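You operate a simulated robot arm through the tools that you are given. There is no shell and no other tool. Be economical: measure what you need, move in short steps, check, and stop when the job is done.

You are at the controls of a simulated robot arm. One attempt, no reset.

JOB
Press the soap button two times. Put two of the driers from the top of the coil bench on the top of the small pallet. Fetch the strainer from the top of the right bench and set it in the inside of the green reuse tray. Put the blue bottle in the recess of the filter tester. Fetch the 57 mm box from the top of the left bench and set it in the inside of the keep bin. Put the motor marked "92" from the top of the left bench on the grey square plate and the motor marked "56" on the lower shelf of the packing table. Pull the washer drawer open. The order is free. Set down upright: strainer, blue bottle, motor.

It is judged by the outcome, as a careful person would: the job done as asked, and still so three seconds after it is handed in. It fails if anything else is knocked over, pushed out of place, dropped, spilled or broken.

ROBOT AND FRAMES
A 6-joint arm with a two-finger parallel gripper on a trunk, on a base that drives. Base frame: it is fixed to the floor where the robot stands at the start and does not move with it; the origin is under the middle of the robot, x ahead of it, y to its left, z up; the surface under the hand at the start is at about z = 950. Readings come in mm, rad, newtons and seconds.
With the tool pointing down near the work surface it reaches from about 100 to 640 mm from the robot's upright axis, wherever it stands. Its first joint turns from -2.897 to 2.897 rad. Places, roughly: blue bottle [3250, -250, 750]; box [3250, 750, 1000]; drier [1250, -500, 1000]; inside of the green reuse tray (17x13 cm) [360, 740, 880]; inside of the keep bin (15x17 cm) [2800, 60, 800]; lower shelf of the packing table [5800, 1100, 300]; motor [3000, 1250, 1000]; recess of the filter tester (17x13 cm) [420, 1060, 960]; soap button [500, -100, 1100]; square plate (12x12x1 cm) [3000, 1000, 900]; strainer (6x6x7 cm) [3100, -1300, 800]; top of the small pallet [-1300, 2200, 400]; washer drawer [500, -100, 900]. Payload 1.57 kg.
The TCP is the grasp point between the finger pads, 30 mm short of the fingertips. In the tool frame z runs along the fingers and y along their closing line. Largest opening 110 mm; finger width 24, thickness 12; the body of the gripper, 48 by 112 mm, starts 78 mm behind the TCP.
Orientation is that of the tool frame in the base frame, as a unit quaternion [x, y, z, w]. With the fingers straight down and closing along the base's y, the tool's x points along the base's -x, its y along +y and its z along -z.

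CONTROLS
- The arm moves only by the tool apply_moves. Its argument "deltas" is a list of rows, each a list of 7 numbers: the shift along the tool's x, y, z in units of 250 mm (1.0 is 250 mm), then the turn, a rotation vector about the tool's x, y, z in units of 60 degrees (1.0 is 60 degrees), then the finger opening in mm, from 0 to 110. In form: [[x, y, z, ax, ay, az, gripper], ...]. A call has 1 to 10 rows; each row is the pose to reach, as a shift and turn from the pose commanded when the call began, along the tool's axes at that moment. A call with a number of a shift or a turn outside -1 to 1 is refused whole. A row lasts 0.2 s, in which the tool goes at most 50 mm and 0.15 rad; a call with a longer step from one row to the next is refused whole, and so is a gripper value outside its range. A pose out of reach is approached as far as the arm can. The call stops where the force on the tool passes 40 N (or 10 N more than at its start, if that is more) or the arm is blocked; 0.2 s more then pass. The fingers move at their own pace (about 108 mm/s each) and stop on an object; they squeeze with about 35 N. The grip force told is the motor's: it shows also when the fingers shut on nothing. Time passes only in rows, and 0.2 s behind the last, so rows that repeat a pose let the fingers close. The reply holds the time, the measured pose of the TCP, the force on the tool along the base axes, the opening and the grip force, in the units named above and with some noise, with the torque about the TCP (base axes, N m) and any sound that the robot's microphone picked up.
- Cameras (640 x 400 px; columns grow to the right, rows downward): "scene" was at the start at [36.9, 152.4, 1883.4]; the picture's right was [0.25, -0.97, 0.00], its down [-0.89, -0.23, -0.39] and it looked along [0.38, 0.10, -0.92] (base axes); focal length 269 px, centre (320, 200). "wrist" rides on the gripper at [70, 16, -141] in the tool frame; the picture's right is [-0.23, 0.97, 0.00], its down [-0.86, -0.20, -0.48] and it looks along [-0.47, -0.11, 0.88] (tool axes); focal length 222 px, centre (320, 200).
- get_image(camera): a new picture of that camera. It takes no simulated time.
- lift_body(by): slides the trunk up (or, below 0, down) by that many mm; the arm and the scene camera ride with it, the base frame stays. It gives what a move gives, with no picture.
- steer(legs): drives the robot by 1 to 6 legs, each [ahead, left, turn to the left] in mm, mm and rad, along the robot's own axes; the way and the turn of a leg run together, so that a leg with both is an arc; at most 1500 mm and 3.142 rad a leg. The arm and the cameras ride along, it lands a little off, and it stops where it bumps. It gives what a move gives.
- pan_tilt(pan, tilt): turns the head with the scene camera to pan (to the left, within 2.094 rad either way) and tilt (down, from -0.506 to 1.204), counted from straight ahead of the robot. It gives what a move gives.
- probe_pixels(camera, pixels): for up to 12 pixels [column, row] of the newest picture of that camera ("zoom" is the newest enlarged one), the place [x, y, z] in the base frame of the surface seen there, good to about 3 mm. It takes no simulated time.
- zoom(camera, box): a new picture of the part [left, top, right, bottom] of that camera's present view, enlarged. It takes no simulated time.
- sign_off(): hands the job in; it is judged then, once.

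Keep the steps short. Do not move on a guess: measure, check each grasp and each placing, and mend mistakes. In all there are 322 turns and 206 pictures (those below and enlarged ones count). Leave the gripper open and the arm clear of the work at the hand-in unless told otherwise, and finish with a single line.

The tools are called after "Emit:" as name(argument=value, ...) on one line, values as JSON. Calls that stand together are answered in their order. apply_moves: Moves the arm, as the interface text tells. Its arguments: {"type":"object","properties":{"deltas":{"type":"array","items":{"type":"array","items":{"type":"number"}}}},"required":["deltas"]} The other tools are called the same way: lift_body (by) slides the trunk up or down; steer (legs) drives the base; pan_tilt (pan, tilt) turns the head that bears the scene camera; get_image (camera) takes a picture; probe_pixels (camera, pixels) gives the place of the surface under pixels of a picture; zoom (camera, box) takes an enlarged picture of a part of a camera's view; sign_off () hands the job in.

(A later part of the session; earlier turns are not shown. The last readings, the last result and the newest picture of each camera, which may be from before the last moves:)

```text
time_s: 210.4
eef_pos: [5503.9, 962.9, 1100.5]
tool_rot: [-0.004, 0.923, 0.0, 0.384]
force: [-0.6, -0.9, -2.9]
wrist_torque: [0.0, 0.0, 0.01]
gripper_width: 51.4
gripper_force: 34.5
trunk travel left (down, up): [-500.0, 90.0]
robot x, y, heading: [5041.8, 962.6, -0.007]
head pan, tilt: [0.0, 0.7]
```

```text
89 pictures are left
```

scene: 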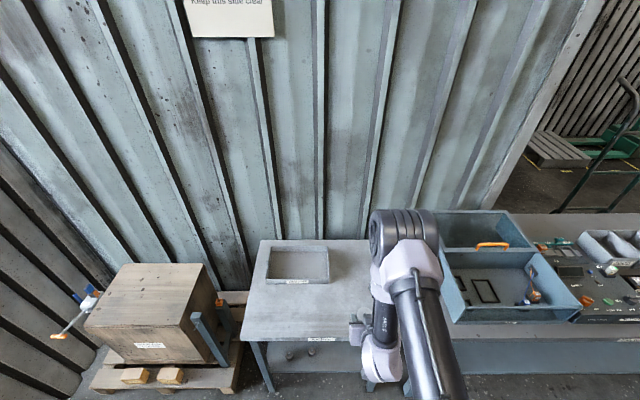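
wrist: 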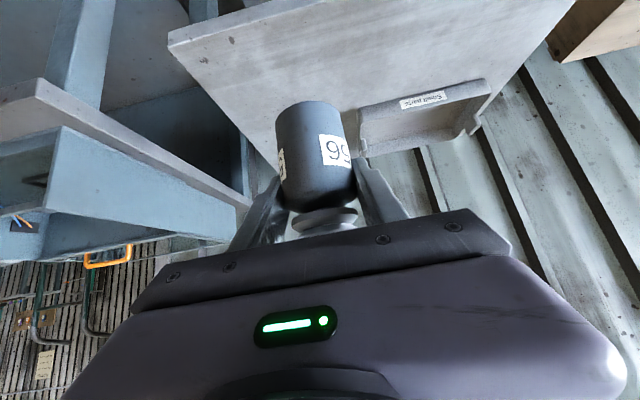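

Emit:
lift_body(by=-250)

Emit:
lift_body(by=-250)

Emit:
get_image(camera="scene")

Emit:
get_image(camera="wrist")

```text
time_s: 212.9
eef_pos: [5504.5, 963.2, 849.7]
tool_rot: [-0.003, 0.923, 0.0, 0.384]
force: [0.3, 0.0, -3.7]
wrist_torque: [0.0, 0.02, -0.02]
gripper_width: 51.4
gripper_force: 34.7
trunk travel left (down, up): [-250.0, 340.0]
robot x, y, heading: [5040.9, 959.9, -0.007]
head pan, tilt: [0.0, 0.7]
```

```text
time_s: 215.5
eef_pos: [5502.9, 962.2, 600.5]
tool_rot: [-0.003, 0.923, 0.0, 0.384]
force: [-0.4, -0.5, -3.6]
wrist_torque: [-0.03, -0.01, 0.02]
gripper_width: 51.0
gripper_force: 34.9
trunk travel left (down, up): [0.0, 590.0]
robot x, y, heading: [5037.7, 959.6, -0.006]
head pan, tilt: [0.0, 0.7]
```

```text
88 pictures are left
```

scene: 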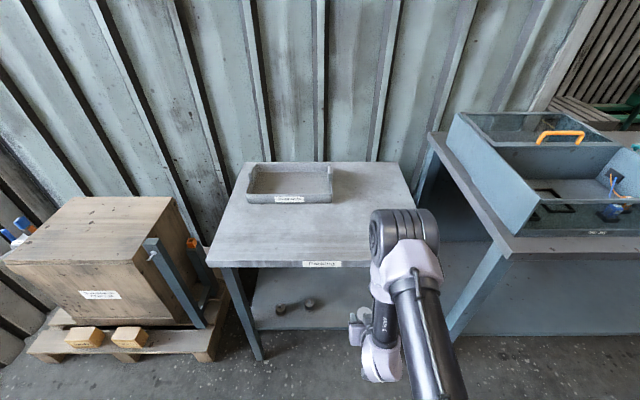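

```text
87 pictures are left
```

wrist: 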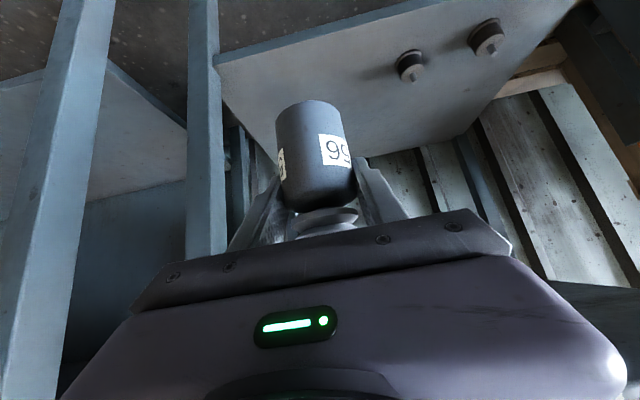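

Check where the elbow bulk is relative to the table top.

Emit:
probe_pixels(camera="scene", pixels=[[405, 213], [405, 222], [420, 255], [375, 300], [365, 330], [380, 365], [345, 262], [405, 300]])

```text
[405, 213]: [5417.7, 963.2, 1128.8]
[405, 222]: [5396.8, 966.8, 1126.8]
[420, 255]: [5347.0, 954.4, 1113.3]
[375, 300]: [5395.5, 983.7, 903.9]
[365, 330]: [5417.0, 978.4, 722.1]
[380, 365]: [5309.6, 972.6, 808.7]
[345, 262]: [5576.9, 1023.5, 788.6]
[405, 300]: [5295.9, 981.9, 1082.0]
```

Clear. Lower the hand to z≈415 in front of the shelf.

Emit:
apply_moves(deltas=[[0.105, 0, 0.104, 0, 0, 0, 0], [0.21, 0, 0.209, 0, 0, 0, 0], [0.315, 0, 0.313, 0, 0, 0, 0], [0.42, 0, 0.418, 0, 0, 0, 0], [0.525, 0, 0.522, 0, 0, 0, 0]])

Emit:
apply_moves(deltas=[[-0.1, 0, 0.1, 0, 0, 0, 0], [-0.2, 0, 0.2, 0, 0, 0, 0]])

Emit:
get_image(camera="scene")

Emit:
get_image(camera="wrist")

```text
time_s: 216.7
eef_pos: [5503.0, 961.4, 414.9]
tool_rot: [-0.004, 0.923, -0.001, 0.384]
force: [0.0, -0.4, -4.6]
wrist_torque: [-0.03, 0.01, -0.04]
gripper_width: 51.1
gripper_force: 35.4
trunk travel left (down, up): [0.0, 590.0]
robot x, y, heading: [5041.8, 957.1, -0.005]
head pan, tilt: [0.0, 0.7]
```

```text
time_s: 217.3
eef_pos: [5573.7, 962.0, 416.0]
tool_rot: [-0.004, 0.923, 0.001, 0.385]
force: [-0.9, -1.2, -4.2]
wrist_torque: [-0.07, 0.02, 0.0]
gripper_width: 51.3
gripper_force: 35.2
trunk travel left (down, up): [0.0, 590.0]
robot x, y, heading: [5045.0, 957.6, -0.007]
head pan, tilt: [0.0, 0.7]
```

```text
86 pictures are left
```

scene: 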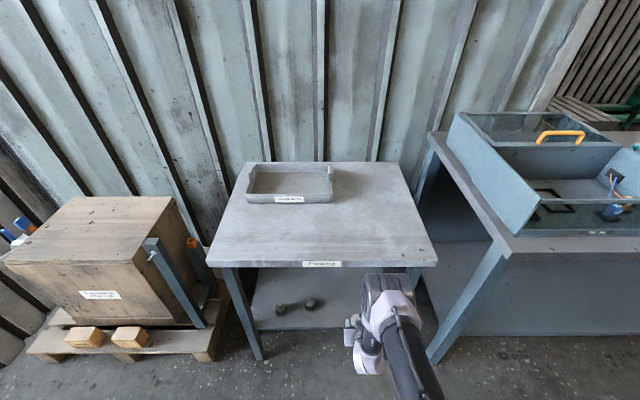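

```text
85 pictures are left
```

wrist: 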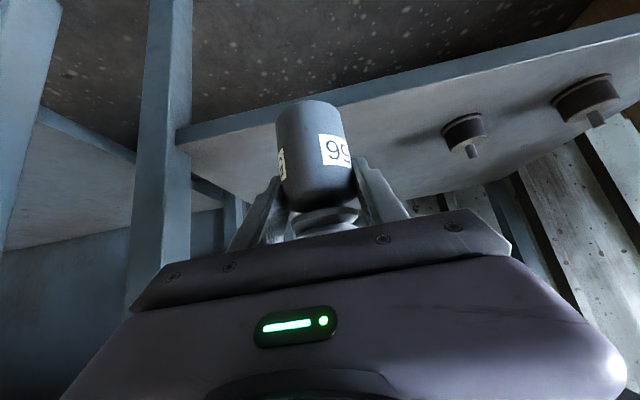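

Emit:
probe_pixels(camera="scene", pixels=[[385, 277], [375, 285], [405, 282], [365, 310], [395, 300]])

```text
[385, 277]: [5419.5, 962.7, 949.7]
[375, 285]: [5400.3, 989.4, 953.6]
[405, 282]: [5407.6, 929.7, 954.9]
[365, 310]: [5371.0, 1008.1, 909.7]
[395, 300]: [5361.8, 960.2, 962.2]
```

Plenty of clearance. Forward 75 mm over the shelf, look.

Emit:
apply_moves(deltas=[[-0.1, 0, 0.1, 0, 0, 0, 0], [-0.2115, 0, 0.213, 0, 0, 0, 0]])

Emit:
get_image(camera="wrist")

```text
time_s: 217.9
eef_pos: [5651.2, 962.8, 414.9]
tool_rot: [-0.004, 0.923, 0.0, 0.384]
force: [-0.8, 0.0, -3.8]
wrist_torque: [0.01, 0.02, 0.0]
gripper_width: 51.2
gripper_force: 35.1
trunk travel left (down, up): [0.0, 590.0]
robot x, y, heading: [5040.3, 958.6, -0.006]
head pan, tilt: [0.0, 0.7]
```

```text
84 pictures are left
```

wrist: 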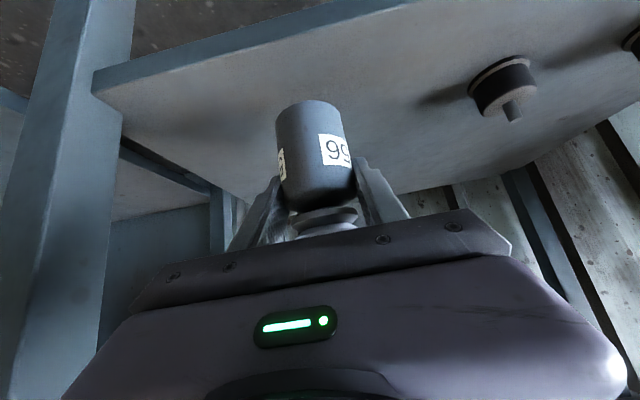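

Over the shelf. Lower 31 mm, then feel for contact.

Emit:
apply_moves(deltas=[[0.05, 0, 0.05, 0, 0, 0, 0], [0.082, 0, 0.081, 0, 0, 0, 0], [0.09, 0, 0.089, 0, 0, 0, 0]])

Emit:
apply_moves(deltas=[[0.004, 0, 0.004, 0, 0, 0, 0], [0.008, 0, 0.008, 0, 0, 0, 0]])

```text
time_s: 218.7
eef_pos: [5649.8, 964.3, 383.3]
tool_rot: [-0.005, 0.923, 0.002, 0.384]
force: [0.1, 0.7, -4.2]
wrist_torque: [-0.04, 0.04, -0.02]
gripper_width: 51.1
gripper_force: 35.0
trunk travel left (down, up): [0.0, 590.0]
robot x, y, heading: [5041.4, 958.9, -0.006]
head pan, tilt: [0.0, 0.7]
```

```text
time_s: 219.3
eef_pos: [5650.5, 964.2, 382.8]
tool_rot: [-0.002, 0.922, -0.002, 0.386]
force: [-7.6, 0.3, 19.1]
wrist_torque: [0.44, 0.74, 0.14]
gripper_width: 51.2
gripper_force: 34.9
trunk travel left (down, up): [0.0, 590.0]
robot x, y, heading: [5040.6, 958.5, -0.007]
head pan, tilt: [0.0, 0.7]
```

Contact. Ease 1 mm, open, retreat along the tool axis.

Emit:
apply_moves(deltas=[[-0.004, 0, -0.004, 0, 0, 0, 0], [-0.004, 0, -0.004, 0, 0, 0, 60], [-0.004, 0, -0.004, 0, 0, 0, 76], [-0.004, 0, -0.004, 0, 0, 0, 80], [0.04, 0, -0.1, 0, 0, 0, 80], [0.1, 0, -0.2, 0, 0, 0, 80], [0.2, 0, -0.33, 0, 0, 0, 80], [0.3, 0, -0.46, 0, 0, 0, 80]])

Emit:
get_image(camera="wrist")

```text
time_s: 221.1
eef_pos: [5514.1, 962.9, 409.1]
tool_rot: [-0.004, 0.923, 0.001, 0.386]
force: [-0.4, 0.3, 0.1]
wrist_torque: [0.0, 0.02, 0.04]
gripper_width: 79.9
gripper_force: 0.1
trunk travel left (down, up): [0.0, 590.0]
robot x, y, heading: [5039.6, 962.7, -0.003]
head pan, tilt: [0.0, 0.7]
```

```text
83 pictures are left
```

wrist: 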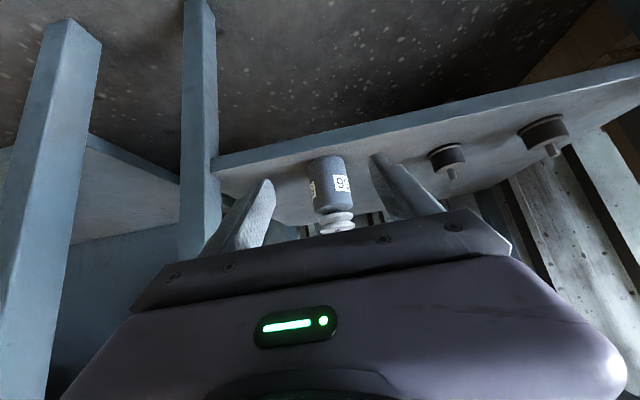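

Motor 56 stands on the shelf. Raise hand and trunk, then drive back to the right bench.

Emit:
apply_moves(deltas=[[-0.05, 0, -0.15, 0, 0, 0, 80], [-0.15, 0, -0.25, 0, 0, 0, 80], [-0.27, 0, -0.37, 0, 0, 0, 80], [-0.39, 0, -0.49, 0, 0, 0, 80], [-0.5, 0, -0.6, 0, 0, 0, 80]])

Emit:
lift_body(by=250)

Emit:
lift_body(by=250)

Emit:
steer(legs=[[-330, 0, 0], [0, -1500, 0], [0, -1500, 0], [0, -180, 0]])

```text
time_s: 222.3
eef_pos: [5495.2, 961.8, 603.9]
tool_rot: [-0.004, 0.923, 0.0, 0.384]
force: [0.7, -0.4, -0.3]
wrist_torque: [0.02, 0.02, -0.02]
gripper_width: 80.1
gripper_force: 0.1
trunk travel left (down, up): [0.0, 590.0]
robot x, y, heading: [5040.7, 961.2, -0.008]
head pan, tilt: [0.0, 0.7]
```

```text
time_s: 224.9
eef_pos: [5495.4, 963.6, 854.0]
tool_rot: [-0.003, 0.923, 0.0, 0.384]
force: [0.0, 0.0, -0.6]
wrist_torque: [-0.04, 0.01, -0.01]
gripper_width: 80.1
gripper_force: 0.1
trunk travel left (down, up): [-250.0, 340.0]
robot x, y, heading: [5042.1, 962.2, -0.005]
head pan, tilt: [0.0, 0.7]
```

```text
time_s: 227.5
eef_pos: [5495.5, 962.8, 1103.2]
tool_rot: [-0.003, 0.923, 0.0, 0.384]
force: [0.5, 0.3, 0.5]
wrist_torque: [-0.01, 0.0, 0.02]
gripper_width: 79.9
gripper_force: 0.1
trunk travel left (down, up): [-500.0, 90.0]
robot x, y, heading: [5040.0, 964.4, -0.003]
head pan, tilt: [0.0, 0.7]
```

```text
time_s: 244.6
eef_pos: [5164.5, -2170.0, 1103.5]
tool_rot: [-0.01, 0.923, 0.003, 0.386]
force: [-0.3, -1.0, 0.0]
wrist_torque: [0.03, -0.01, 0.02]
gripper_width: 79.9
gripper_force: 0.0
trunk travel left (down, up): [-500.0, 90.0]
robot x, y, heading: [4710.2, -2177.5, 0.013]
head pan, tilt: [0.0, 0.7]
```

Emit:
steer(legs=[[-1300, -30, -0.013], [-1240, 0, 0], [0, 930, 0]])

Emit:
pan_tilt(pan=0.0, tilt=0.9)

Emit:
get_image(camera="scene")

```text
time_s: 261.5
eef_pos: [2642.3, -1282.3, 1103.0]
tool_rot: [-0.004, 0.923, 0.0, 0.385]
force: [0.8, 0.6, 0.1]
wrist_torque: [0.0, -0.02, 0.0]
gripper_width: 79.9
gripper_force: 0.0
trunk travel left (down, up): [-500.0, 90.0]
robot x, y, heading: [2184.2, -1282.3, -0.01]
head pan, tilt: [0.0, 0.7]
```

```text
time_s: 262.2
eef_pos: [2641.8, -1281.9, 1102.7]
tool_rot: [-0.003, 0.923, 0.0, 0.385]
force: [1.1, 0.0, 1.3]
wrist_torque: [-0.01, -0.05, 0.01]
gripper_width: 80.2
gripper_force: 0.0
trunk travel left (down, up): [-500.0, 90.0]
robot x, y, heading: [2185.5, -1286.3, -0.008]
head pan, tilt: [0.0, 0.901]
```

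```text
82 pictures are left
```

scene: 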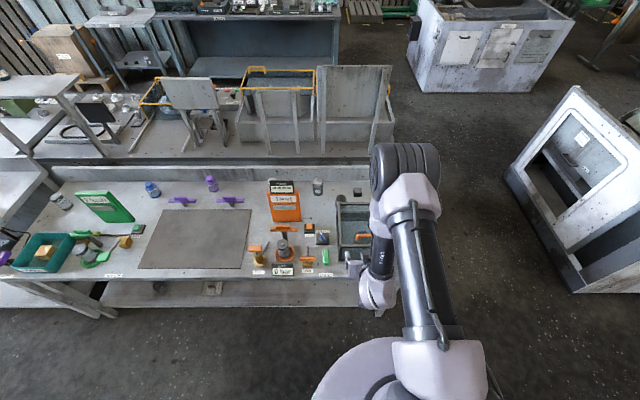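

Emit:
zoom(camera="scene", box=[290, 170, 390, 250])

Emit:
probe_pixels(camera="scene", pixels=[[345, 200], [340, 200], [345, 207], [349, 203], [360, 193], [340, 210], [338, 250], [345, 235], [318, 185], [376, 205]])

```text
5.00 times, centred on (340, 210) of scene
```

zoom: 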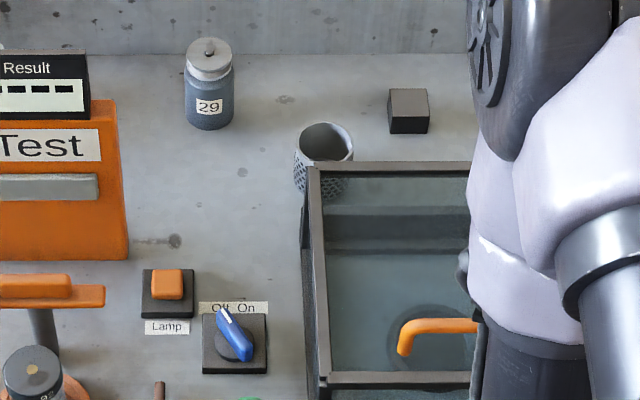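

```text
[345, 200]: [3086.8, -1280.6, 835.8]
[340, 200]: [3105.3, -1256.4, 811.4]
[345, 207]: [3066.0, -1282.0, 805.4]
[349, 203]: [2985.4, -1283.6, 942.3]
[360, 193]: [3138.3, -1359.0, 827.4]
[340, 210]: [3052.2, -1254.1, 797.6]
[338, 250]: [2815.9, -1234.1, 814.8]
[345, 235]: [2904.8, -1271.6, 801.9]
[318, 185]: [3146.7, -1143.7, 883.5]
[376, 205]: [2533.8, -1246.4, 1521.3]
```

Emit:
probe_pixels(camera="zoom", pixels=[[300, 140], [325, 126], [350, 140], [325, 160], [325, 142], [310, 130], [342, 130], [300, 158], [320, 167], [468, 165], [312, 172], [310, 185]])

```text
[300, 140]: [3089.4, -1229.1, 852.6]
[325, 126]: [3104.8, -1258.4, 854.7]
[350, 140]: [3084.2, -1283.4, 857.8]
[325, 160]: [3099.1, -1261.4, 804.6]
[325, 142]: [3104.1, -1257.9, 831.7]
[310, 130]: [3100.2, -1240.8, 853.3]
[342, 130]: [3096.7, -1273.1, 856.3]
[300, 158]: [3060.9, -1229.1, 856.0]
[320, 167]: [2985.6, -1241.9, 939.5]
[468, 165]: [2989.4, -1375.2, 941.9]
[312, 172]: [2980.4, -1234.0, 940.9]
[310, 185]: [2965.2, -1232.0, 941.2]
```

Strainer: centre ≈(3077,−1257), rim z ≈858. I'll take it from above with fingers closing along x. Level the hand, then turn it 90°.

Emit:
apply_moves(deltas=[[-0.075, 0, -0.065, 0, 0.125, 0, 90], [-0.15, 0, -0.13, 0, 0.25, 0, 90], [-0.227, 0, -0.197, 0, 0.375, 0, 90], [-0.302, 0, -0.262, 0, 0.5, 0, 90], [-0.378, 0, -0.328, 0, 0.625, 0, 90], [-0.454, 0, -0.394, 0, 0.753, 0, 90]])

Emit:
apply_moves(deltas=[[0, 0, 0, 0, 0, 0.14, 90], [0, 0, 0, 0, 0, 0.28, 90], [0, 0, 0, 0, 0, 0.42, 90], [0, 0, 0, 0, 0, 0.56, 90], [0, 0, 0, 0, 0, 0.7, 90], [0, 0, 0, 0, 0, 0.75, 90]])

Emit:
apply_moves(deltas=[[0, 0, 0, 0, 0, 0.14, 90], [0, 0, 0, 0, 0, 0.28, 90], [0, 0, 0, 0, 0, 0.42, 90], [0, 0, 0, 0, 0, 0.56, 90], [0, 0, 0, 0, 0, 0.7, 90], [0, 0, 0, 0, 0, 0.75, 90]])

Emit:
steer(legs=[[310, 25, 0.01]])

Emit:
get_image(camera="wrist")

```text
time_s: 263.6
eef_pos: [2653.0, -1282.0, 1254.5]
tool_rot: [-0.005, 1.0, -0.003, 0.001]
force: [-0.1, -0.5, 0.0]
wrist_torque: [-0.02, 0.02, 0.02]
gripper_width: 89.9
gripper_force: 0.1
trunk travel left (down, up): [-500.0, 90.0]
robot x, y, heading: [2186.3, -1282.8, -0.0]
head pan, tilt: [0.0, 0.901]
```

```text
time_s: 265.0
eef_pos: [2651.0, -1280.4, 1253.2]
tool_rot: [0.38, 0.925, -0.002, 0.003]
force: [-0.3, -0.2, -0.3]
wrist_torque: [0.01, 0.02, 0.0]
gripper_width: 89.9
gripper_force: 0.0
trunk travel left (down, up): [-500.0, 90.0]
robot x, y, heading: [2185.2, -1283.2, -0.005]
head pan, tilt: [0.0, 0.901]
```

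```text
time_s: 266.4
eef_pos: [2650.7, -1281.2, 1252.5]
tool_rot: [0.705, 0.709, 0.0, 0.002]
force: [-0.4, -0.4, 0.5]
wrist_torque: [0.0, -0.02, -0.01]
gripper_width: 90.1
gripper_force: 0.1
trunk travel left (down, up): [-500.0, 90.0]
robot x, y, heading: [2186.0, -1280.9, -0.006]
head pan, tilt: [0.0, 0.901]
```

```text
time_s: 268.5
eef_pos: [2968.3, -1256.2, 1252.7]
tool_rot: [0.704, 0.711, 0.0, 0.002]
force: [0.3, -0.2, 0.1]
wrist_torque: [-0.01, -0.01, -0.03]
gripper_width: 89.9
gripper_force: 0.1
trunk travel left (down, up): [-500.0, 90.0]
robot x, y, heading: [2508.2, -1262.6, 0.001]
head pan, tilt: [0.0, 0.901]
```

```text
80 pictures are left
```

wrist: 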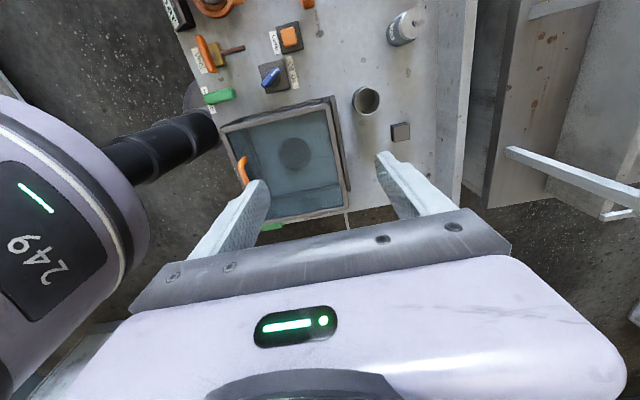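

Zoom on the strainer (365,100) in the wrist view for exact centre.

Emit:
zoom(camera="wrist", box=[335, 75, 395, 125])

Emit:
probe_pixels(camera="zoom", pixels=[[320, 200], [200, 200], [450, 200], [320, 100], [340, 320], [240, 130], [440, 260]])

```text
8.00 times, centred on (365, 100) of wrist
```

zoom: 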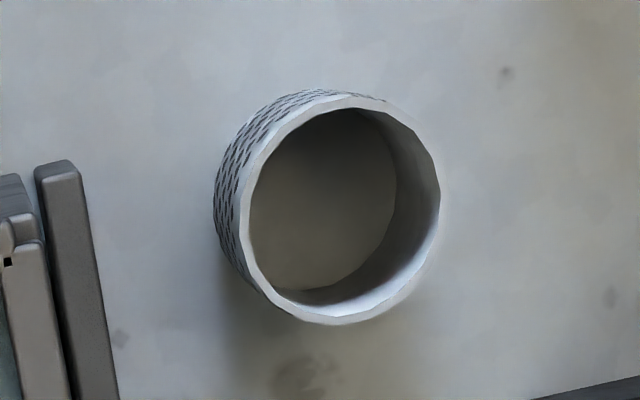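

```text
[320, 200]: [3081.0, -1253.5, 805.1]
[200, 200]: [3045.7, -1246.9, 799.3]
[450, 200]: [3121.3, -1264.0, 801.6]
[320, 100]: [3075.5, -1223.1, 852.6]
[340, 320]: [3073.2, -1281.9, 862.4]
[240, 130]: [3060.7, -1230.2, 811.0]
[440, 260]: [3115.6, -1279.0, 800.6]
```

Centre (3077,−1254). Move over and descend.

Emit:
apply_moves(deltas=[[0, 0.12, 0.13, 0, 0, 0, 90], [0, 0.24, 0.26, 0, 0, 0, 90], [0.004, 0.36, 0.39, 0, 0, 0, 90], [0.008, 0.435, 0.55, 0, 0, 0, 90], [0.008, 0.435, 0.72, 0, 0, 0, 90], [0.008, 0.435, 0.9, 0, 0, 0, 90]])

Emit:
get_image(camera="wrist")

```text
time_s: 269.9
eef_pos: [3076.8, -1251.0, 1028.6]
tool_rot: [0.703, 0.711, 0.0, 0.001]
force: [0.9, 0.8, -0.2]
wrist_torque: [0.0, 0.01, 0.0]
gripper_width: 90.1
gripper_force: 0.0
trunk travel left (down, up): [-500.0, 90.0]
robot x, y, heading: [2505.6, -1260.2, -0.003]
head pan, tilt: [0.0, 0.901]
```

```text
78 pictures are left
```

wrist: 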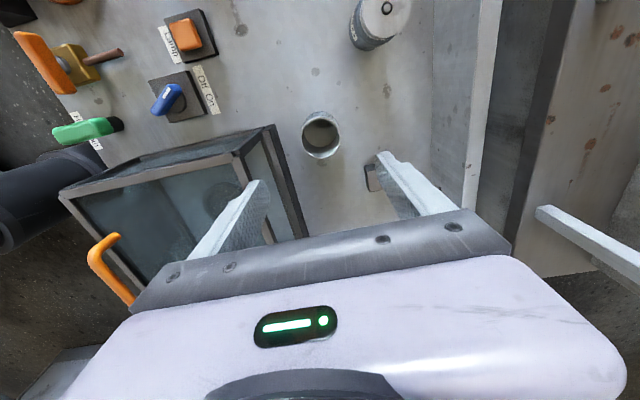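

Emit:
apply_moves(deltas=[[-0.012, 0, 0.17, 0, 0, 0, 90], [-0.012, 0, 0.34, 0, 0, 0, 90], [-0.012, 0, 0.51, 0, 0, 0, 90], [-0.012, 0, 0.66, 0, 0, 0, 90], [-0.012, 0, 0.762, 0, 0, 0, 90]])

Emit:
get_image(camera="wrist")

```text
time_s: 271.1
eef_pos: [3058.3, -1253.3, 855.0]
tool_rot: [0.703, 0.711, 0.001, 0.003]
force: [18.2, 1.0, 18.1]
wrist_torque: [0.17, 0.83, -0.25]
gripper_width: 75.4
gripper_force: 0.0
out of reach, approached as far as the arm can: row 4, 5
trunk travel left (down, up): [-500.0, 90.0]
robot x, y, heading: [2504.1, -1256.7, -0.006]
head pan, tilt: [0.0, 0.901]
```

```text
77 pictures are left
```

wrist: 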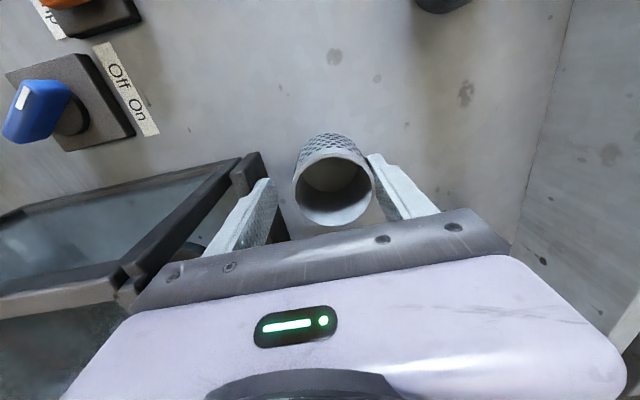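

Out of reach low down: the hand slid back onto the cage edge. Lift at once, then lower the trunk for better reach.

Emit:
apply_moves(deltas=[[0, 0, -0.16, 0, 0, 0, 90], [0, 0, -0.32, 0, 0, 0, 90], [0, 0, -0.5, 0, 0, 0, 90], [0, 0, -0.68, 0, 0, 0, 90], [0, 0, -0.86, 0, 0, 0, 90]])

Emit:
get_image(camera="wrist")

Emit:
zoom(camera="scene", box=[300, 170, 460, 290])

```text
time_s: 272.3
eef_pos: [3055.7, -1254.1, 1069.9]
tool_rot: [0.703, 0.711, 0.0, 0.002]
force: [0.2, -1.3, 0.7]
wrist_torque: [-0.02, 0.0, 0.01]
gripper_width: 90.0
gripper_force: 0.0
trunk travel left (down, up): [-500.0, 90.0]
robot x, y, heading: [2503.3, -1262.6, 0.001]
head pan, tilt: [0.0, 0.901]
```

```text
76 pictures are left
```

wrist: 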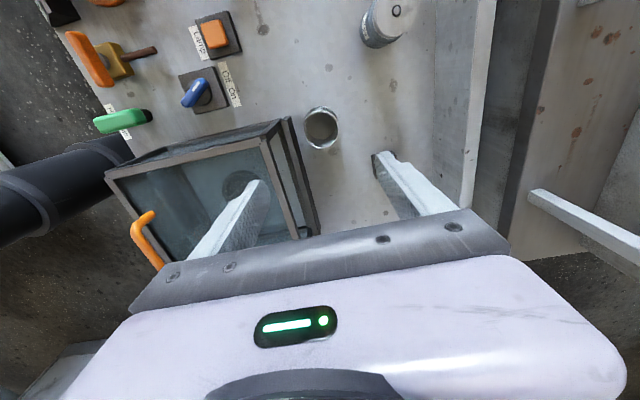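

```text
3.33 times, centred on (380, 230) of scene
```

zoom: 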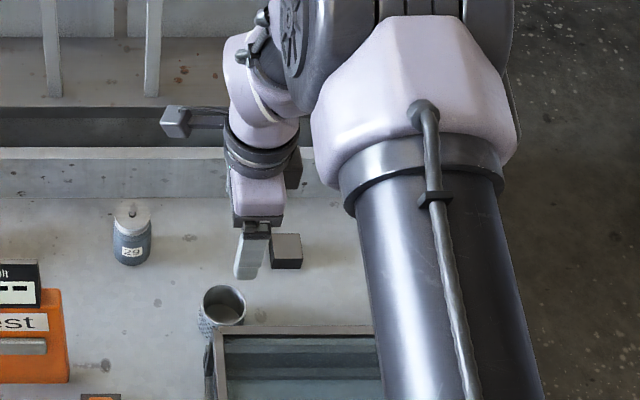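

Emit:
probe_pixels(camera="zoom", pixels=[[218, 332], [215, 345], [300, 330], [222, 288], [205, 310], [240, 305], [222, 318], [222, 300]])

Emit:
lift_body(by=-150)

Emit:
get_image(camera="wrist")

```text
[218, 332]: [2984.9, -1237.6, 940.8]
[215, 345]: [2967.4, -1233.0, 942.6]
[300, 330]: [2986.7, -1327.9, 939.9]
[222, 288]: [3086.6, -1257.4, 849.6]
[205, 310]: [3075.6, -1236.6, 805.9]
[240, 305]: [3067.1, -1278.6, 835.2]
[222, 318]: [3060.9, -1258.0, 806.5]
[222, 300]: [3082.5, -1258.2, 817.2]
```

```text
time_s: 274.1
eef_pos: [3055.3, -1252.8, 918.2]
tool_rot: [0.703, 0.711, 0.001, 0.001]
force: [-0.6, 0.1, 0.4]
wrist_torque: [0.0, 0.03, 0.01]
gripper_width: 90.1
gripper_force: 0.1
trunk travel left (down, up): [-350.0, 240.0]
robot x, y, heading: [2502.1, -1261.5, 0.005]
head pan, tilt: [0.0, 0.901]
```

```text
74 pictures are left
```

wrist: 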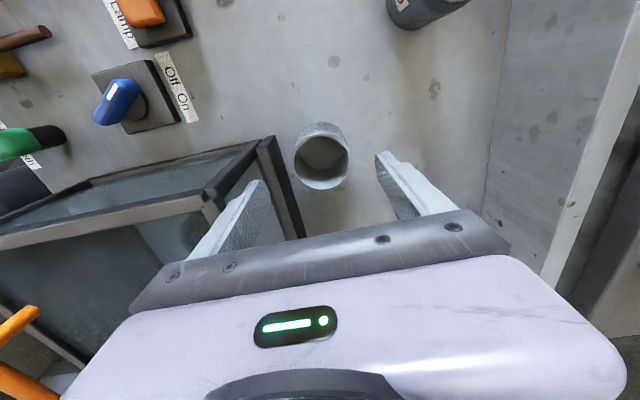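

Emit:
zoom(camera="wrist", box=[280, 110, 370, 200])

Emit:
probe_pixels(camera="wrist", pixels=[[297, 160], [346, 163], [322, 188], [322, 137], [303, 180], [342, 180], [321, 160]])

```text
4.44 times, centred on (325, 155) of wrist
```

zoom: 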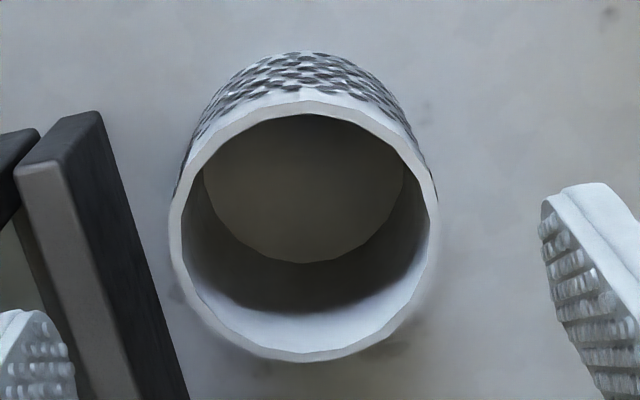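

```text
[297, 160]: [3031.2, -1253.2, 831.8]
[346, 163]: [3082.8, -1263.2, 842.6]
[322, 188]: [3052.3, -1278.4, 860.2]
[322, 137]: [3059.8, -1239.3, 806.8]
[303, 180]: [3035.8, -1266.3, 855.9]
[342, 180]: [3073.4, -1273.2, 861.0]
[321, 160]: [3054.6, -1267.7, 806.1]
```

Strainer now at ≈(3058,−1252), still upright, right under the hand. Descend 80 mm and check.

Emit:
apply_moves(deltas=[[0.004, 0.012, 0.1, 0, 0, 0, 90], [0.004, 0.012, 0.2, 0, 0, 0, 90], [0.004, 0.012, 0.32, 0, 0, 0, 90]])

Emit:
get_image(camera="wrist")

```text
time_s: 274.7
eef_pos: [3060.3, -1251.4, 881.6]
tool_rot: [0.704, 0.71, 0.002, 0.003]
force: [-4.0, -2.4, 19.4]
wrist_torque: [0.06, 1.22, 0.11]
gripper_width: 92.8
gripper_force: 2.3
trunk travel left (down, up): [-350.0, 240.0]
robot x, y, heading: [2504.6, -1260.3, 0.002]
head pan, tilt: [0.0, 0.901]
stopped in row 2: the force on the tool passed its limit at 80 N (the readings are from after the stop); the commanded pose is now the measured one
```

```text
72 pictures are left
```

wrist: 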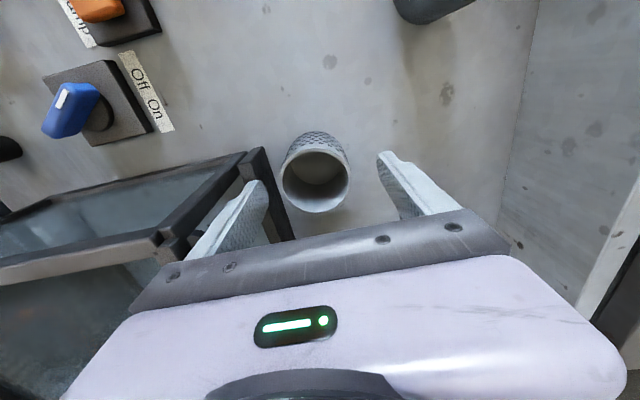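

The left finger touches the cage's rear post. Raise, and use the other closing direction (along y) with the camera on the far side.

Emit:
apply_moves(deltas=[[0, 0, -0.15, 0, 0, 0, 90], [0, 0, -0.32, 0, 0, 0, 90], [0, 0, -0.5, 0, 0, 0, 90]])

Emit:
get_image(camera="wrist")

Emit:
probe_pixels(camera="wrist", pixels=[[270, 125], [285, 130], [278, 150], [295, 200], [310, 230], [130, 160], [320, 130], [305, 130], [335, 130], [320, 145]])

```text
time_s: 275.5
eef_pos: [3058.4, -1252.4, 1007.0]
tool_rot: [0.703, 0.711, 0.001, 0.003]
force: [-0.8, 0.3, 0.3]
wrist_torque: [0.03, 0.01, 0.0]
gripper_width: 90.0
gripper_force: 0.1
trunk travel left (down, up): [-350.0, 240.0]
robot x, y, heading: [2503.0, -1260.9, -0.004]
head pan, tilt: [0.0, 0.901]
```

```text
71 pictures are left
```

wrist: 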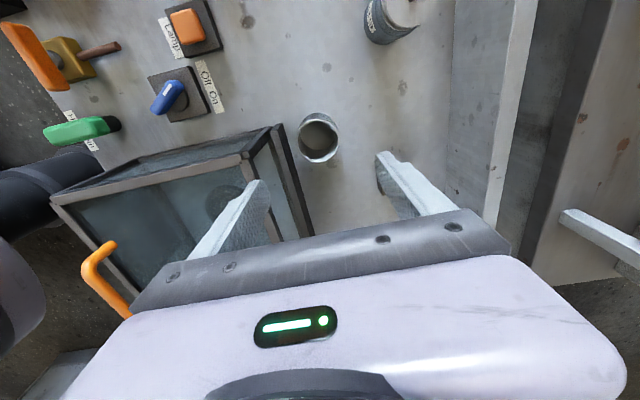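

```text
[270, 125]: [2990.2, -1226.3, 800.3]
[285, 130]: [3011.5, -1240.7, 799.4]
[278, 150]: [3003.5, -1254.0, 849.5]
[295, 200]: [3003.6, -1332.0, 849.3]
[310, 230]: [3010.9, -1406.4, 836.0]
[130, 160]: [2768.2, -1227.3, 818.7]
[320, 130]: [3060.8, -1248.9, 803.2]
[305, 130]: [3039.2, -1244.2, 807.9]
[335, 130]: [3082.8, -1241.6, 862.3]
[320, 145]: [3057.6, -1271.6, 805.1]
```

Emit:
apply_moves(deltas=[[0, 0, -0.05, 0, 0, 0.14, 90], [0, 0, -0.1, 0, 0, 0.28, 90], [0, 0, -0.15, 0, 0, 0.42, 90], [0, 0, -0.15, 0, 0, 0.56, 90], [0, 0, -0.15, 0, 0, 0.7, 90], [0, 0, -0.15, 0, 0, 0.75, 90]])

Emit:
apply_moves(deltas=[[0, 0, 0, 0, 0, 0.14, 90], [0, 0, 0, 0, 0, 0.28, 90], [0, 0, 0, 0, 0, 0.42, 90], [0, 0, 0, 0, 0, 0.56, 90], [0, 0, 0, 0, 0, 0.7, 90], [0, 0, 0, 0, 0, 0.75, 90]])

Emit:
get_image(camera="wrist")

```text
time_s: 276.9
eef_pos: [3061.0, -1252.0, 1042.6]
tool_rot: [0.922, 0.386, 0.002, 0.003]
force: [0.4, -1.1, -0.5]
wrist_torque: [-0.03, 0.02, 0.0]
gripper_width: 90.1
gripper_force: 0.0
trunk travel left (down, up): [-350.0, 240.0]
robot x, y, heading: [2503.7, -1263.3, 0.001]
head pan, tilt: [0.0, 0.901]
```

```text
time_s: 278.3
eef_pos: [3059.2, -1252.3, 1041.8]
tool_rot: [1.0, 0.004, 0.003, 0.001]
force: [-1.0, -0.3, -0.2]
wrist_torque: [-0.04, 0.0, -0.01]
gripper_width: 90.0
gripper_force: 0.0
trunk travel left (down, up): [-350.0, 240.0]
robot x, y, heading: [2505.9, -1263.1, 0.001]
head pan, tilt: [0.0, 0.901]
```

```text
70 pictures are left
```

wrist: 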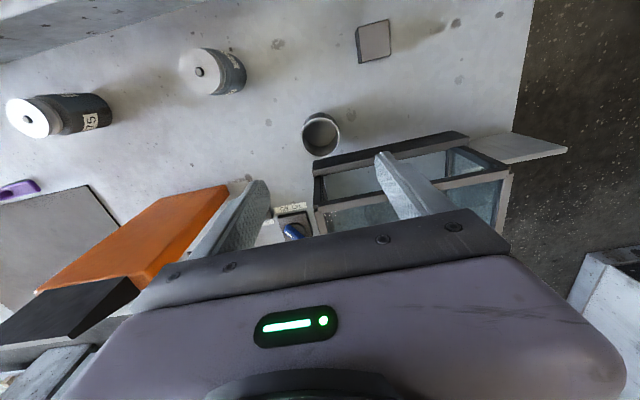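

Camera now behind; descend straight, x well clear of the cage rail (3011).

Emit:
apply_moves(deltas=[[0, 0, 0.17, 0, 0, 0, 90], [0, 0, 0.34, 0, 0, 0, 90], [0, 0, 0.5, 0, 0, 0, 90], [0, 0, 0.62, 0, 0, 0, 90], [0, 0, 0.72, 0, 0, 0, 90], [0, 0, 0.8, 0, 0, 0, 90]])

Emit:
get_image(camera="wrist")

```text
time_s: 279.7
eef_pos: [3062.5, -1252.1, 839.5]
tool_rot: [1.0, 0.004, 0.003, 0.001]
force: [-0.5, 0.6, 0.4]
wrist_torque: [0.0, 0.03, 0.01]
gripper_width: 90.0
gripper_force: 0.1
trunk travel left (down, up): [-350.0, 240.0]
robot x, y, heading: [2505.8, -1261.4, -0.007]
head pan, tilt: [0.0, 0.901]
```

```text
69 pictures are left
```

wrist: 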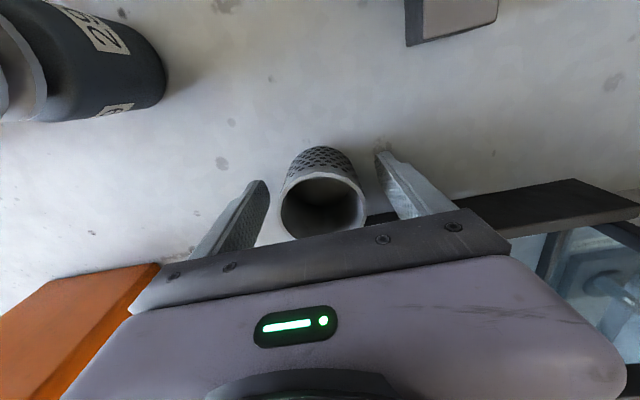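

Between the fingers. Close and lift 190 mm.

Emit:
apply_moves(deltas=[[0, 0, 0, 0, 0, 0, 45], [0, 0, 0, 0, 0, 0, 0], [0, 0, 0, 0, 0, 0, 0], [0, 0, -0.1, 0, 0, 0, 0], [0, 0, -0.25, 0, 0, 0, 0], [0, 0, -0.42, 0, 0, 0, 0], [0, 0, -0.6, 0, 0, 0, 0], [0, 0, -0.78, 0, 0, 0, 0]])

Emit:
get_image(camera="wrist")

```text
time_s: 281.5
eef_pos: [3061.5, -1252.0, 1036.8]
tool_rot: [1.0, 0.005, 0.003, 0.0]
force: [0.1, 0.6, -0.8]
wrist_torque: [0.02, -0.01, 0.0]
gripper_width: 55.5
gripper_force: 35.5
trunk travel left (down, up): [-350.0, 240.0]
robot x, y, heading: [2503.9, -1259.0, -0.003]
head pan, tilt: [0.0, 0.901]
```

```text
68 pictures are left
```

wrist: 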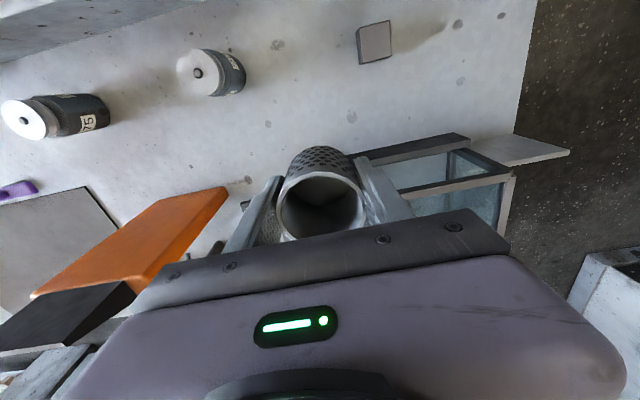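

Strainer held (55.5 mm). Raise trunk and drive round to the washer bench.

Emit:
lift_body(by=150)

Emit:
steer(legs=[[-340, 0, 0], [0, -960, 0], [-1300, 0, 0], [-1350, 0, 0]])

```text
time_s: 283.2
eef_pos: [3062.2, -1252.6, 1185.6]
tool_rot: [1.0, 0.004, 0.003, 0.0]
force: [0.2, 0.5, -2.0]
wrist_torque: [0.01, 0.03, 0.0]
gripper_width: 55.5
gripper_force: 35.0
trunk travel left (down, up): [-500.0, 90.0]
robot x, y, heading: [2504.3, -1261.2, -0.003]
head pan, tilt: [0.0, 0.901]
```

```text
time_s: 302.5
eef_pos: [72.5, -2146.4, 1186.7]
tool_rot: [1.0, 0.006, 0.003, 0.0]
force: [-0.3, 0.5, -1.5]
wrist_torque: [0.03, -0.02, 0.03]
gripper_width: 55.6
gripper_force: 34.7
trunk travel left (down, up): [-500.0, 90.0]
robot x, y, heading: [-488.8, -2152.2, -0.002]
head pan, tilt: [0.0, 0.901]
```

Emit:
steer(legs=[[0, 1450, 0], [0, 1440, 0]])

Emit:
pan_tilt(pan=0.2, tilt=0.95)

Emit:
get_image(camera="scene")

```text
time_s: 316.4
eef_pos: [71.9, 737.1, 1186.7]
tool_rot: [1.0, 0.002, 0.002, 0.001]
force: [0.5, 0.3, -0.6]
wrist_torque: [-0.03, -0.03, 0.03]
gripper_width: 55.5
gripper_force: 35.2
trunk travel left (down, up): [-500.0, 90.0]
robot x, y, heading: [-486.9, 730.5, -0.004]
head pan, tilt: [0.0, 0.901]
```

```text
time_s: 317.1
eef_pos: [71.4, 739.0, 1185.3]
tool_rot: [1.0, 0.001, 0.002, 0.001]
force: [0.5, 0.6, -1.1]
wrist_torque: [0.01, 0.04, -0.02]
gripper_width: 55.6
gripper_force: 34.6
trunk travel left (down, up): [-500.0, 90.0]
robot x, y, heading: [-486.2, 735.4, -0.006]
head pan, tilt: [0.201, 0.949]
```

```text
67 pictures are left
```

scene: 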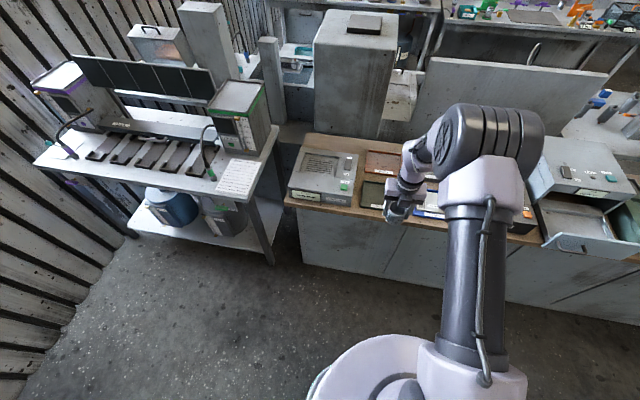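

Emit:
steer(legs=[[290, 0, 0.005]])

Emit:
pan_tilt(pan=0.1, tilt=1.15)

Emit:
get_image(camera="scene")

Emit:
get_image(camera="wrist")

```text
time_s: 319.1
eef_pos: [358.8, 737.5, 1185.9]
tool_rot: [1.0, 0.001, 0.003, 0.001]
force: [-0.5, -0.6, -1.0]
wrist_torque: [0.0, 0.0, -0.01]
gripper_width: 55.4
gripper_force: 34.9
trunk travel left (down, up): [-500.0, 90.0]
robot x, y, heading: [-198.3, 728.7, -0.005]
head pan, tilt: [0.201, 0.949]
```

```text
time_s: 319.9
eef_pos: [359.3, 736.7, 1186.5]
tool_rot: [1.0, 0.001, 0.003, 0.001]
force: [-0.3, 0.4, -2.0]
wrist_torque: [0.03, 0.0, 0.01]
gripper_width: 55.4
gripper_force: 35.4
trunk travel left (down, up): [-500.0, 90.0]
robot x, y, heading: [-195.1, 728.6, -0.011]
head pan, tilt: [0.099, 1.15]
```

```text
66 pictures are left
```

scene: 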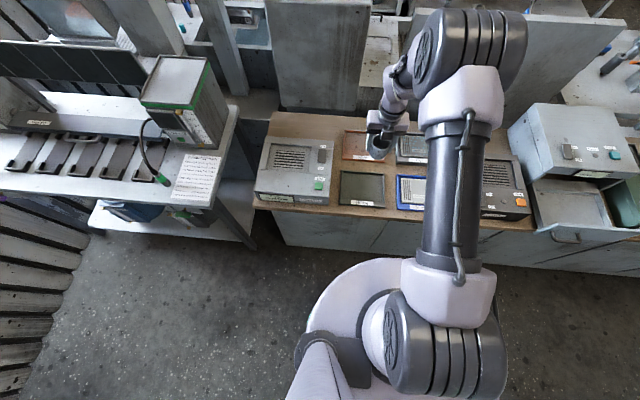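

```text
65 pictures are left
```

wrist: 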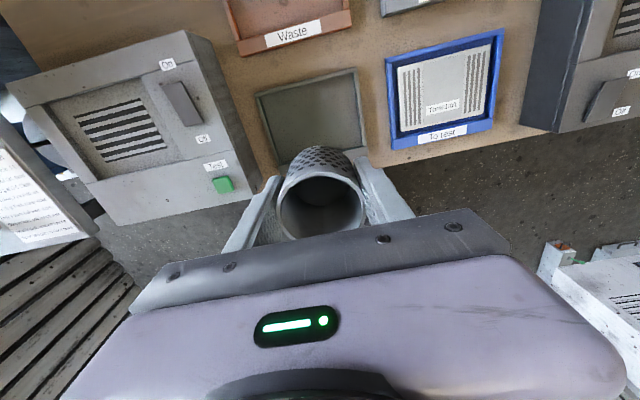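

Probe the green tray corners and the tester recess.

Emit:
probe_pixels(camera="scene", pixels=[[344, 175], [383, 178], [341, 201], [380, 205], [362, 190], [290, 160], [273, 146], [306, 150], [268, 168], [302, 173], [285, 180], [318, 184]])

Emit:
zoom(camera="scene", box=[245, 120, 405, 220])

```text
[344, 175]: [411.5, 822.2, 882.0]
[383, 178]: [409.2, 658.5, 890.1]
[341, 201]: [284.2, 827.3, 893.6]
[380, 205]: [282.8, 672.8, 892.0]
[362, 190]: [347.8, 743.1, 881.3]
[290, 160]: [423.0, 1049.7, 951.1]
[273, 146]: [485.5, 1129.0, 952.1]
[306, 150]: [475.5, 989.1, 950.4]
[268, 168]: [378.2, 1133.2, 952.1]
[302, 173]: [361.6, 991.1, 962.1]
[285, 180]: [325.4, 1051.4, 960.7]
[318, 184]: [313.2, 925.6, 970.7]
```

```text
4.00 times, centred on (325, 170) of scene
```

zoom: 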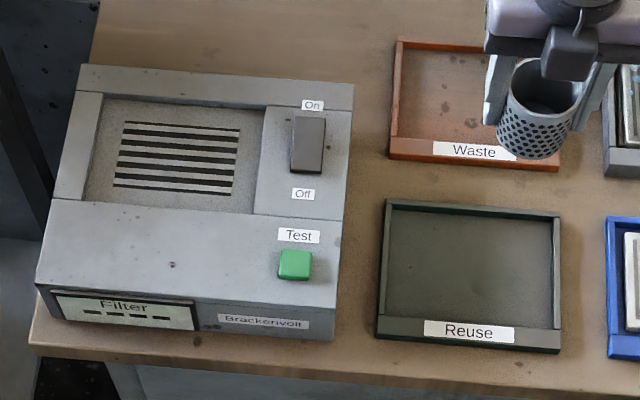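

Tray floor z 881, interior centre (347,744). Lower trunk 100, then descend.

Emit:
lift_body(by=-100)

Emit:
apply_moves(deltas=[[-0.044, -0.03, 0.1, 0, 0, 0, 0], [-0.044, -0.03, 0.25, 0, 0, 0, 0], [-0.044, -0.03, 0.4, 0, 0, 0, 0], [-0.044, -0.03, 0.54, 0, 0, 0, 0], [-0.044, -0.03, 0.63, 0, 0, 0, 0]])

Emit:
get_image(camera="scene")

```text
time_s: 321.2
eef_pos: [359.0, 736.3, 1087.2]
tool_rot: [1.0, 0.002, 0.002, 0.001]
force: [0.1, -0.6, -1.3]
wrist_torque: [-0.03, -0.04, 0.01]
gripper_width: 55.7
gripper_force: 34.6
trunk travel left (down, up): [-400.0, 190.0]
robot x, y, heading: [-196.9, 733.7, -0.006]
head pan, tilt: [0.099, 1.15]
```

```text
time_s: 322.4
eef_pos: [349.7, 741.0, 928.8]
tool_rot: [1.0, 0.004, 0.002, -0.003]
force: [-0.5, 0.3, -1.7]
wrist_torque: [0.0, -0.01, -0.03]
gripper_width: 55.5
gripper_force: 35.1
trunk travel left (down, up): [-400.0, 190.0]
robot x, y, heading: [-199.8, 731.5, -0.009]
head pan, tilt: [0.099, 1.15]
```

```text
63 pictures are left
```

scene: 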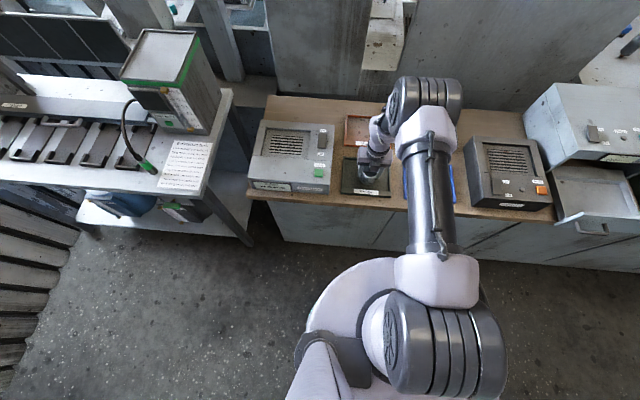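

Just above the floor (expect contact at ≈920). Lower gently until contact.

Emit:
apply_moves(deltas=[[0, 0, 0.016, 0, 0, 0, 0], [0, 0, 0.028, 0, 0, 0, 0], [0, 0, 0.034, 0, 0, 0, 0]])

```text
time_s: 323.2
eef_pos: [349.4, 743.0, 920.5]
tool_rot: [1.0, 0.005, 0.001, -0.002]
force: [-0.3, 0.3, -1.3]
wrist_torque: [0.0, -0.01, 0.01]
gripper_width: 55.7
gripper_force: 34.6
trunk travel left (down, up): [-400.0, 190.0]
robot x, y, heading: [-198.5, 733.7, -0.004]
head pan, tilt: [0.099, 1.15]
```

Emit:
apply_moves(deltas=[[0, 0, 0.006, 0, 0, 0, 0], [0, 0, 0.012, 0, 0, 0, 0]])

Emit:
get_image(camera="wrist")

```text
time_s: 323.8
eef_pos: [350.5, 742.4, 919.6]
tool_rot: [1.0, 0.004, 0.004, -0.002]
force: [1.1, 0.1, 28.6]
wrist_torque: [-0.43, 0.42, -0.01]
gripper_width: 55.7
gripper_force: 34.9
trunk travel left (down, up): [-400.0, 190.0]
robot x, y, heading: [-203.3, 731.9, -0.007]
head pan, tilt: [0.099, 1.15]
```

```text
62 pictures are left
```

wrist: 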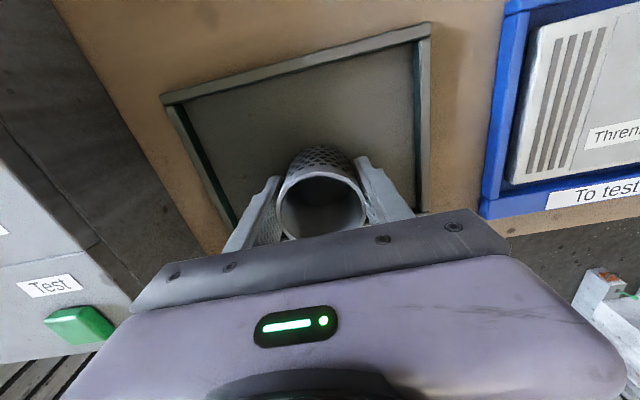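

Contact. Ease, open, raise.

Emit:
apply_moves(deltas=[[0, 0, -0.01, 0, 0, 0, 0], [0, 0, -0.01, 0, 0, 0, 66], [0, 0, -0.01, 0, 0, 0, 80], [0, 0, -0.01, 0, 0, 0, 80], [0, 0, -0.1, 0, 0, 0, 80], [0, 0, -0.25, 0, 0, 0, 80], [0, 0, -0.43, 0, 0, 0, 80], [0, 0, -0.61, 0, 0, 0, 80], [0, 0, -0.79, 0, 0, 0, 80], [0, 0, -0.96, 0, 0, 0, 80]])

Emit:
get_image(camera="wrist")

```text
time_s: 326.0
eef_pos: [346.5, 743.8, 1156.1]
tool_rot: [1.0, 0.002, 0.003, 0.002]
force: [-0.1, 0.1, 0.5]
wrist_torque: [0.01, 0.0, -0.02]
gripper_width: 79.9
gripper_force: 0.0
trunk travel left (down, up): [-400.0, 190.0]
robot x, y, heading: [-199.2, 729.9, -0.009]
head pan, tilt: [0.099, 1.15]
```

```text
61 pictures are left
```

wrist: 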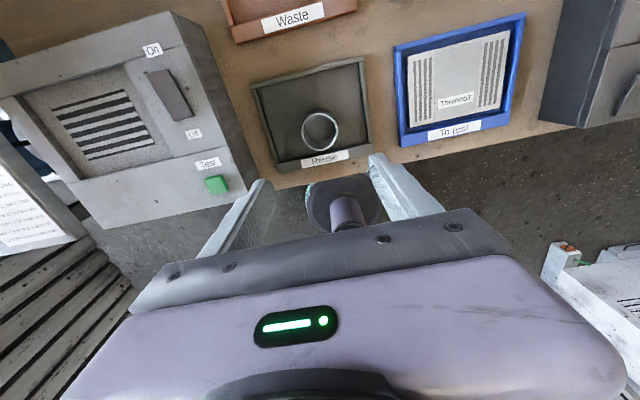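

Strainer stands in the Reuse tray. Now the driers: drive to the aisle and face the coil bench from its far side.

Emit:
steer(legs=[[-290, 0, 0.005], [0, -1480, 0], [0, -1470, 0], [1300, 0, 0], [1300, 0, 0]])

Emit:
steer(legs=[[0, 0, 3.14], [0, -870, 0], [0, -850, 0]])

Emit:
pan_tilt(pan=0.0, tilt=0.9)

Emit:
get_image(camera="scene")

```text
time_s: 354.1
eef_pos: [2713.9, -2091.6, 1156.0]
tool_rot: [1.0, 0.025, 0.004, 0.002]
force: [0.8, -0.3, 0.3]
wrist_torque: [0.01, 0.02, 0.01]
gripper_width: 80.1
gripper_force: 0.0
trunk travel left (down, up): [-400.0, 190.0]
robot x, y, heading: [2168.7, -2128.2, 0.041]
head pan, tilt: [0.099, 1.15]
```

```text
time_s: 370.3
eef_pos: [1564.4, -419.7, 1156.5]
tool_rot: [-0.021, 1.0, 0.002, -0.003]
force: [-0.6, 0.0, 0.3]
wrist_torque: [0.01, -0.01, 0.01]
gripper_width: 80.2
gripper_force: 0.0
trunk travel left (down, up): [-400.0, 190.0]
robot x, y, heading: [2113.4, -386.4, -3.107]
head pan, tilt: [0.099, 1.15]
```

```text
time_s: 371.1
eef_pos: [1564.9, -418.8, 1156.8]
tool_rot: [-0.022, 1.0, 0.0, -0.002]
force: [-0.2, -0.2, -0.5]
wrist_torque: [0.0, 0.0, 0.0]
gripper_width: 79.9
gripper_force: 0.1
trunk travel left (down, up): [-400.0, 190.0]
robot x, y, heading: [2109.8, -384.3, -3.111]
head pan, tilt: [0.0, 0.901]
```

```text
60 pictures are left
```

scene: 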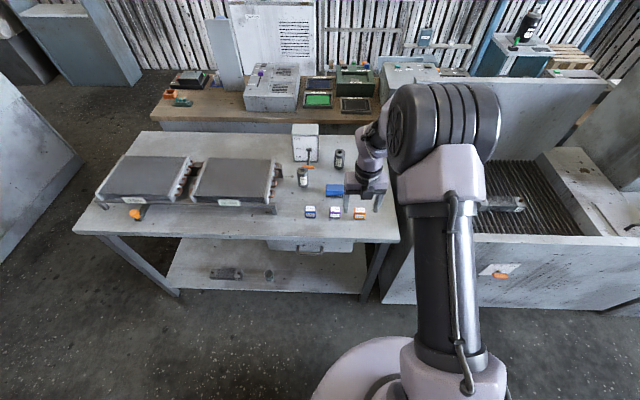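

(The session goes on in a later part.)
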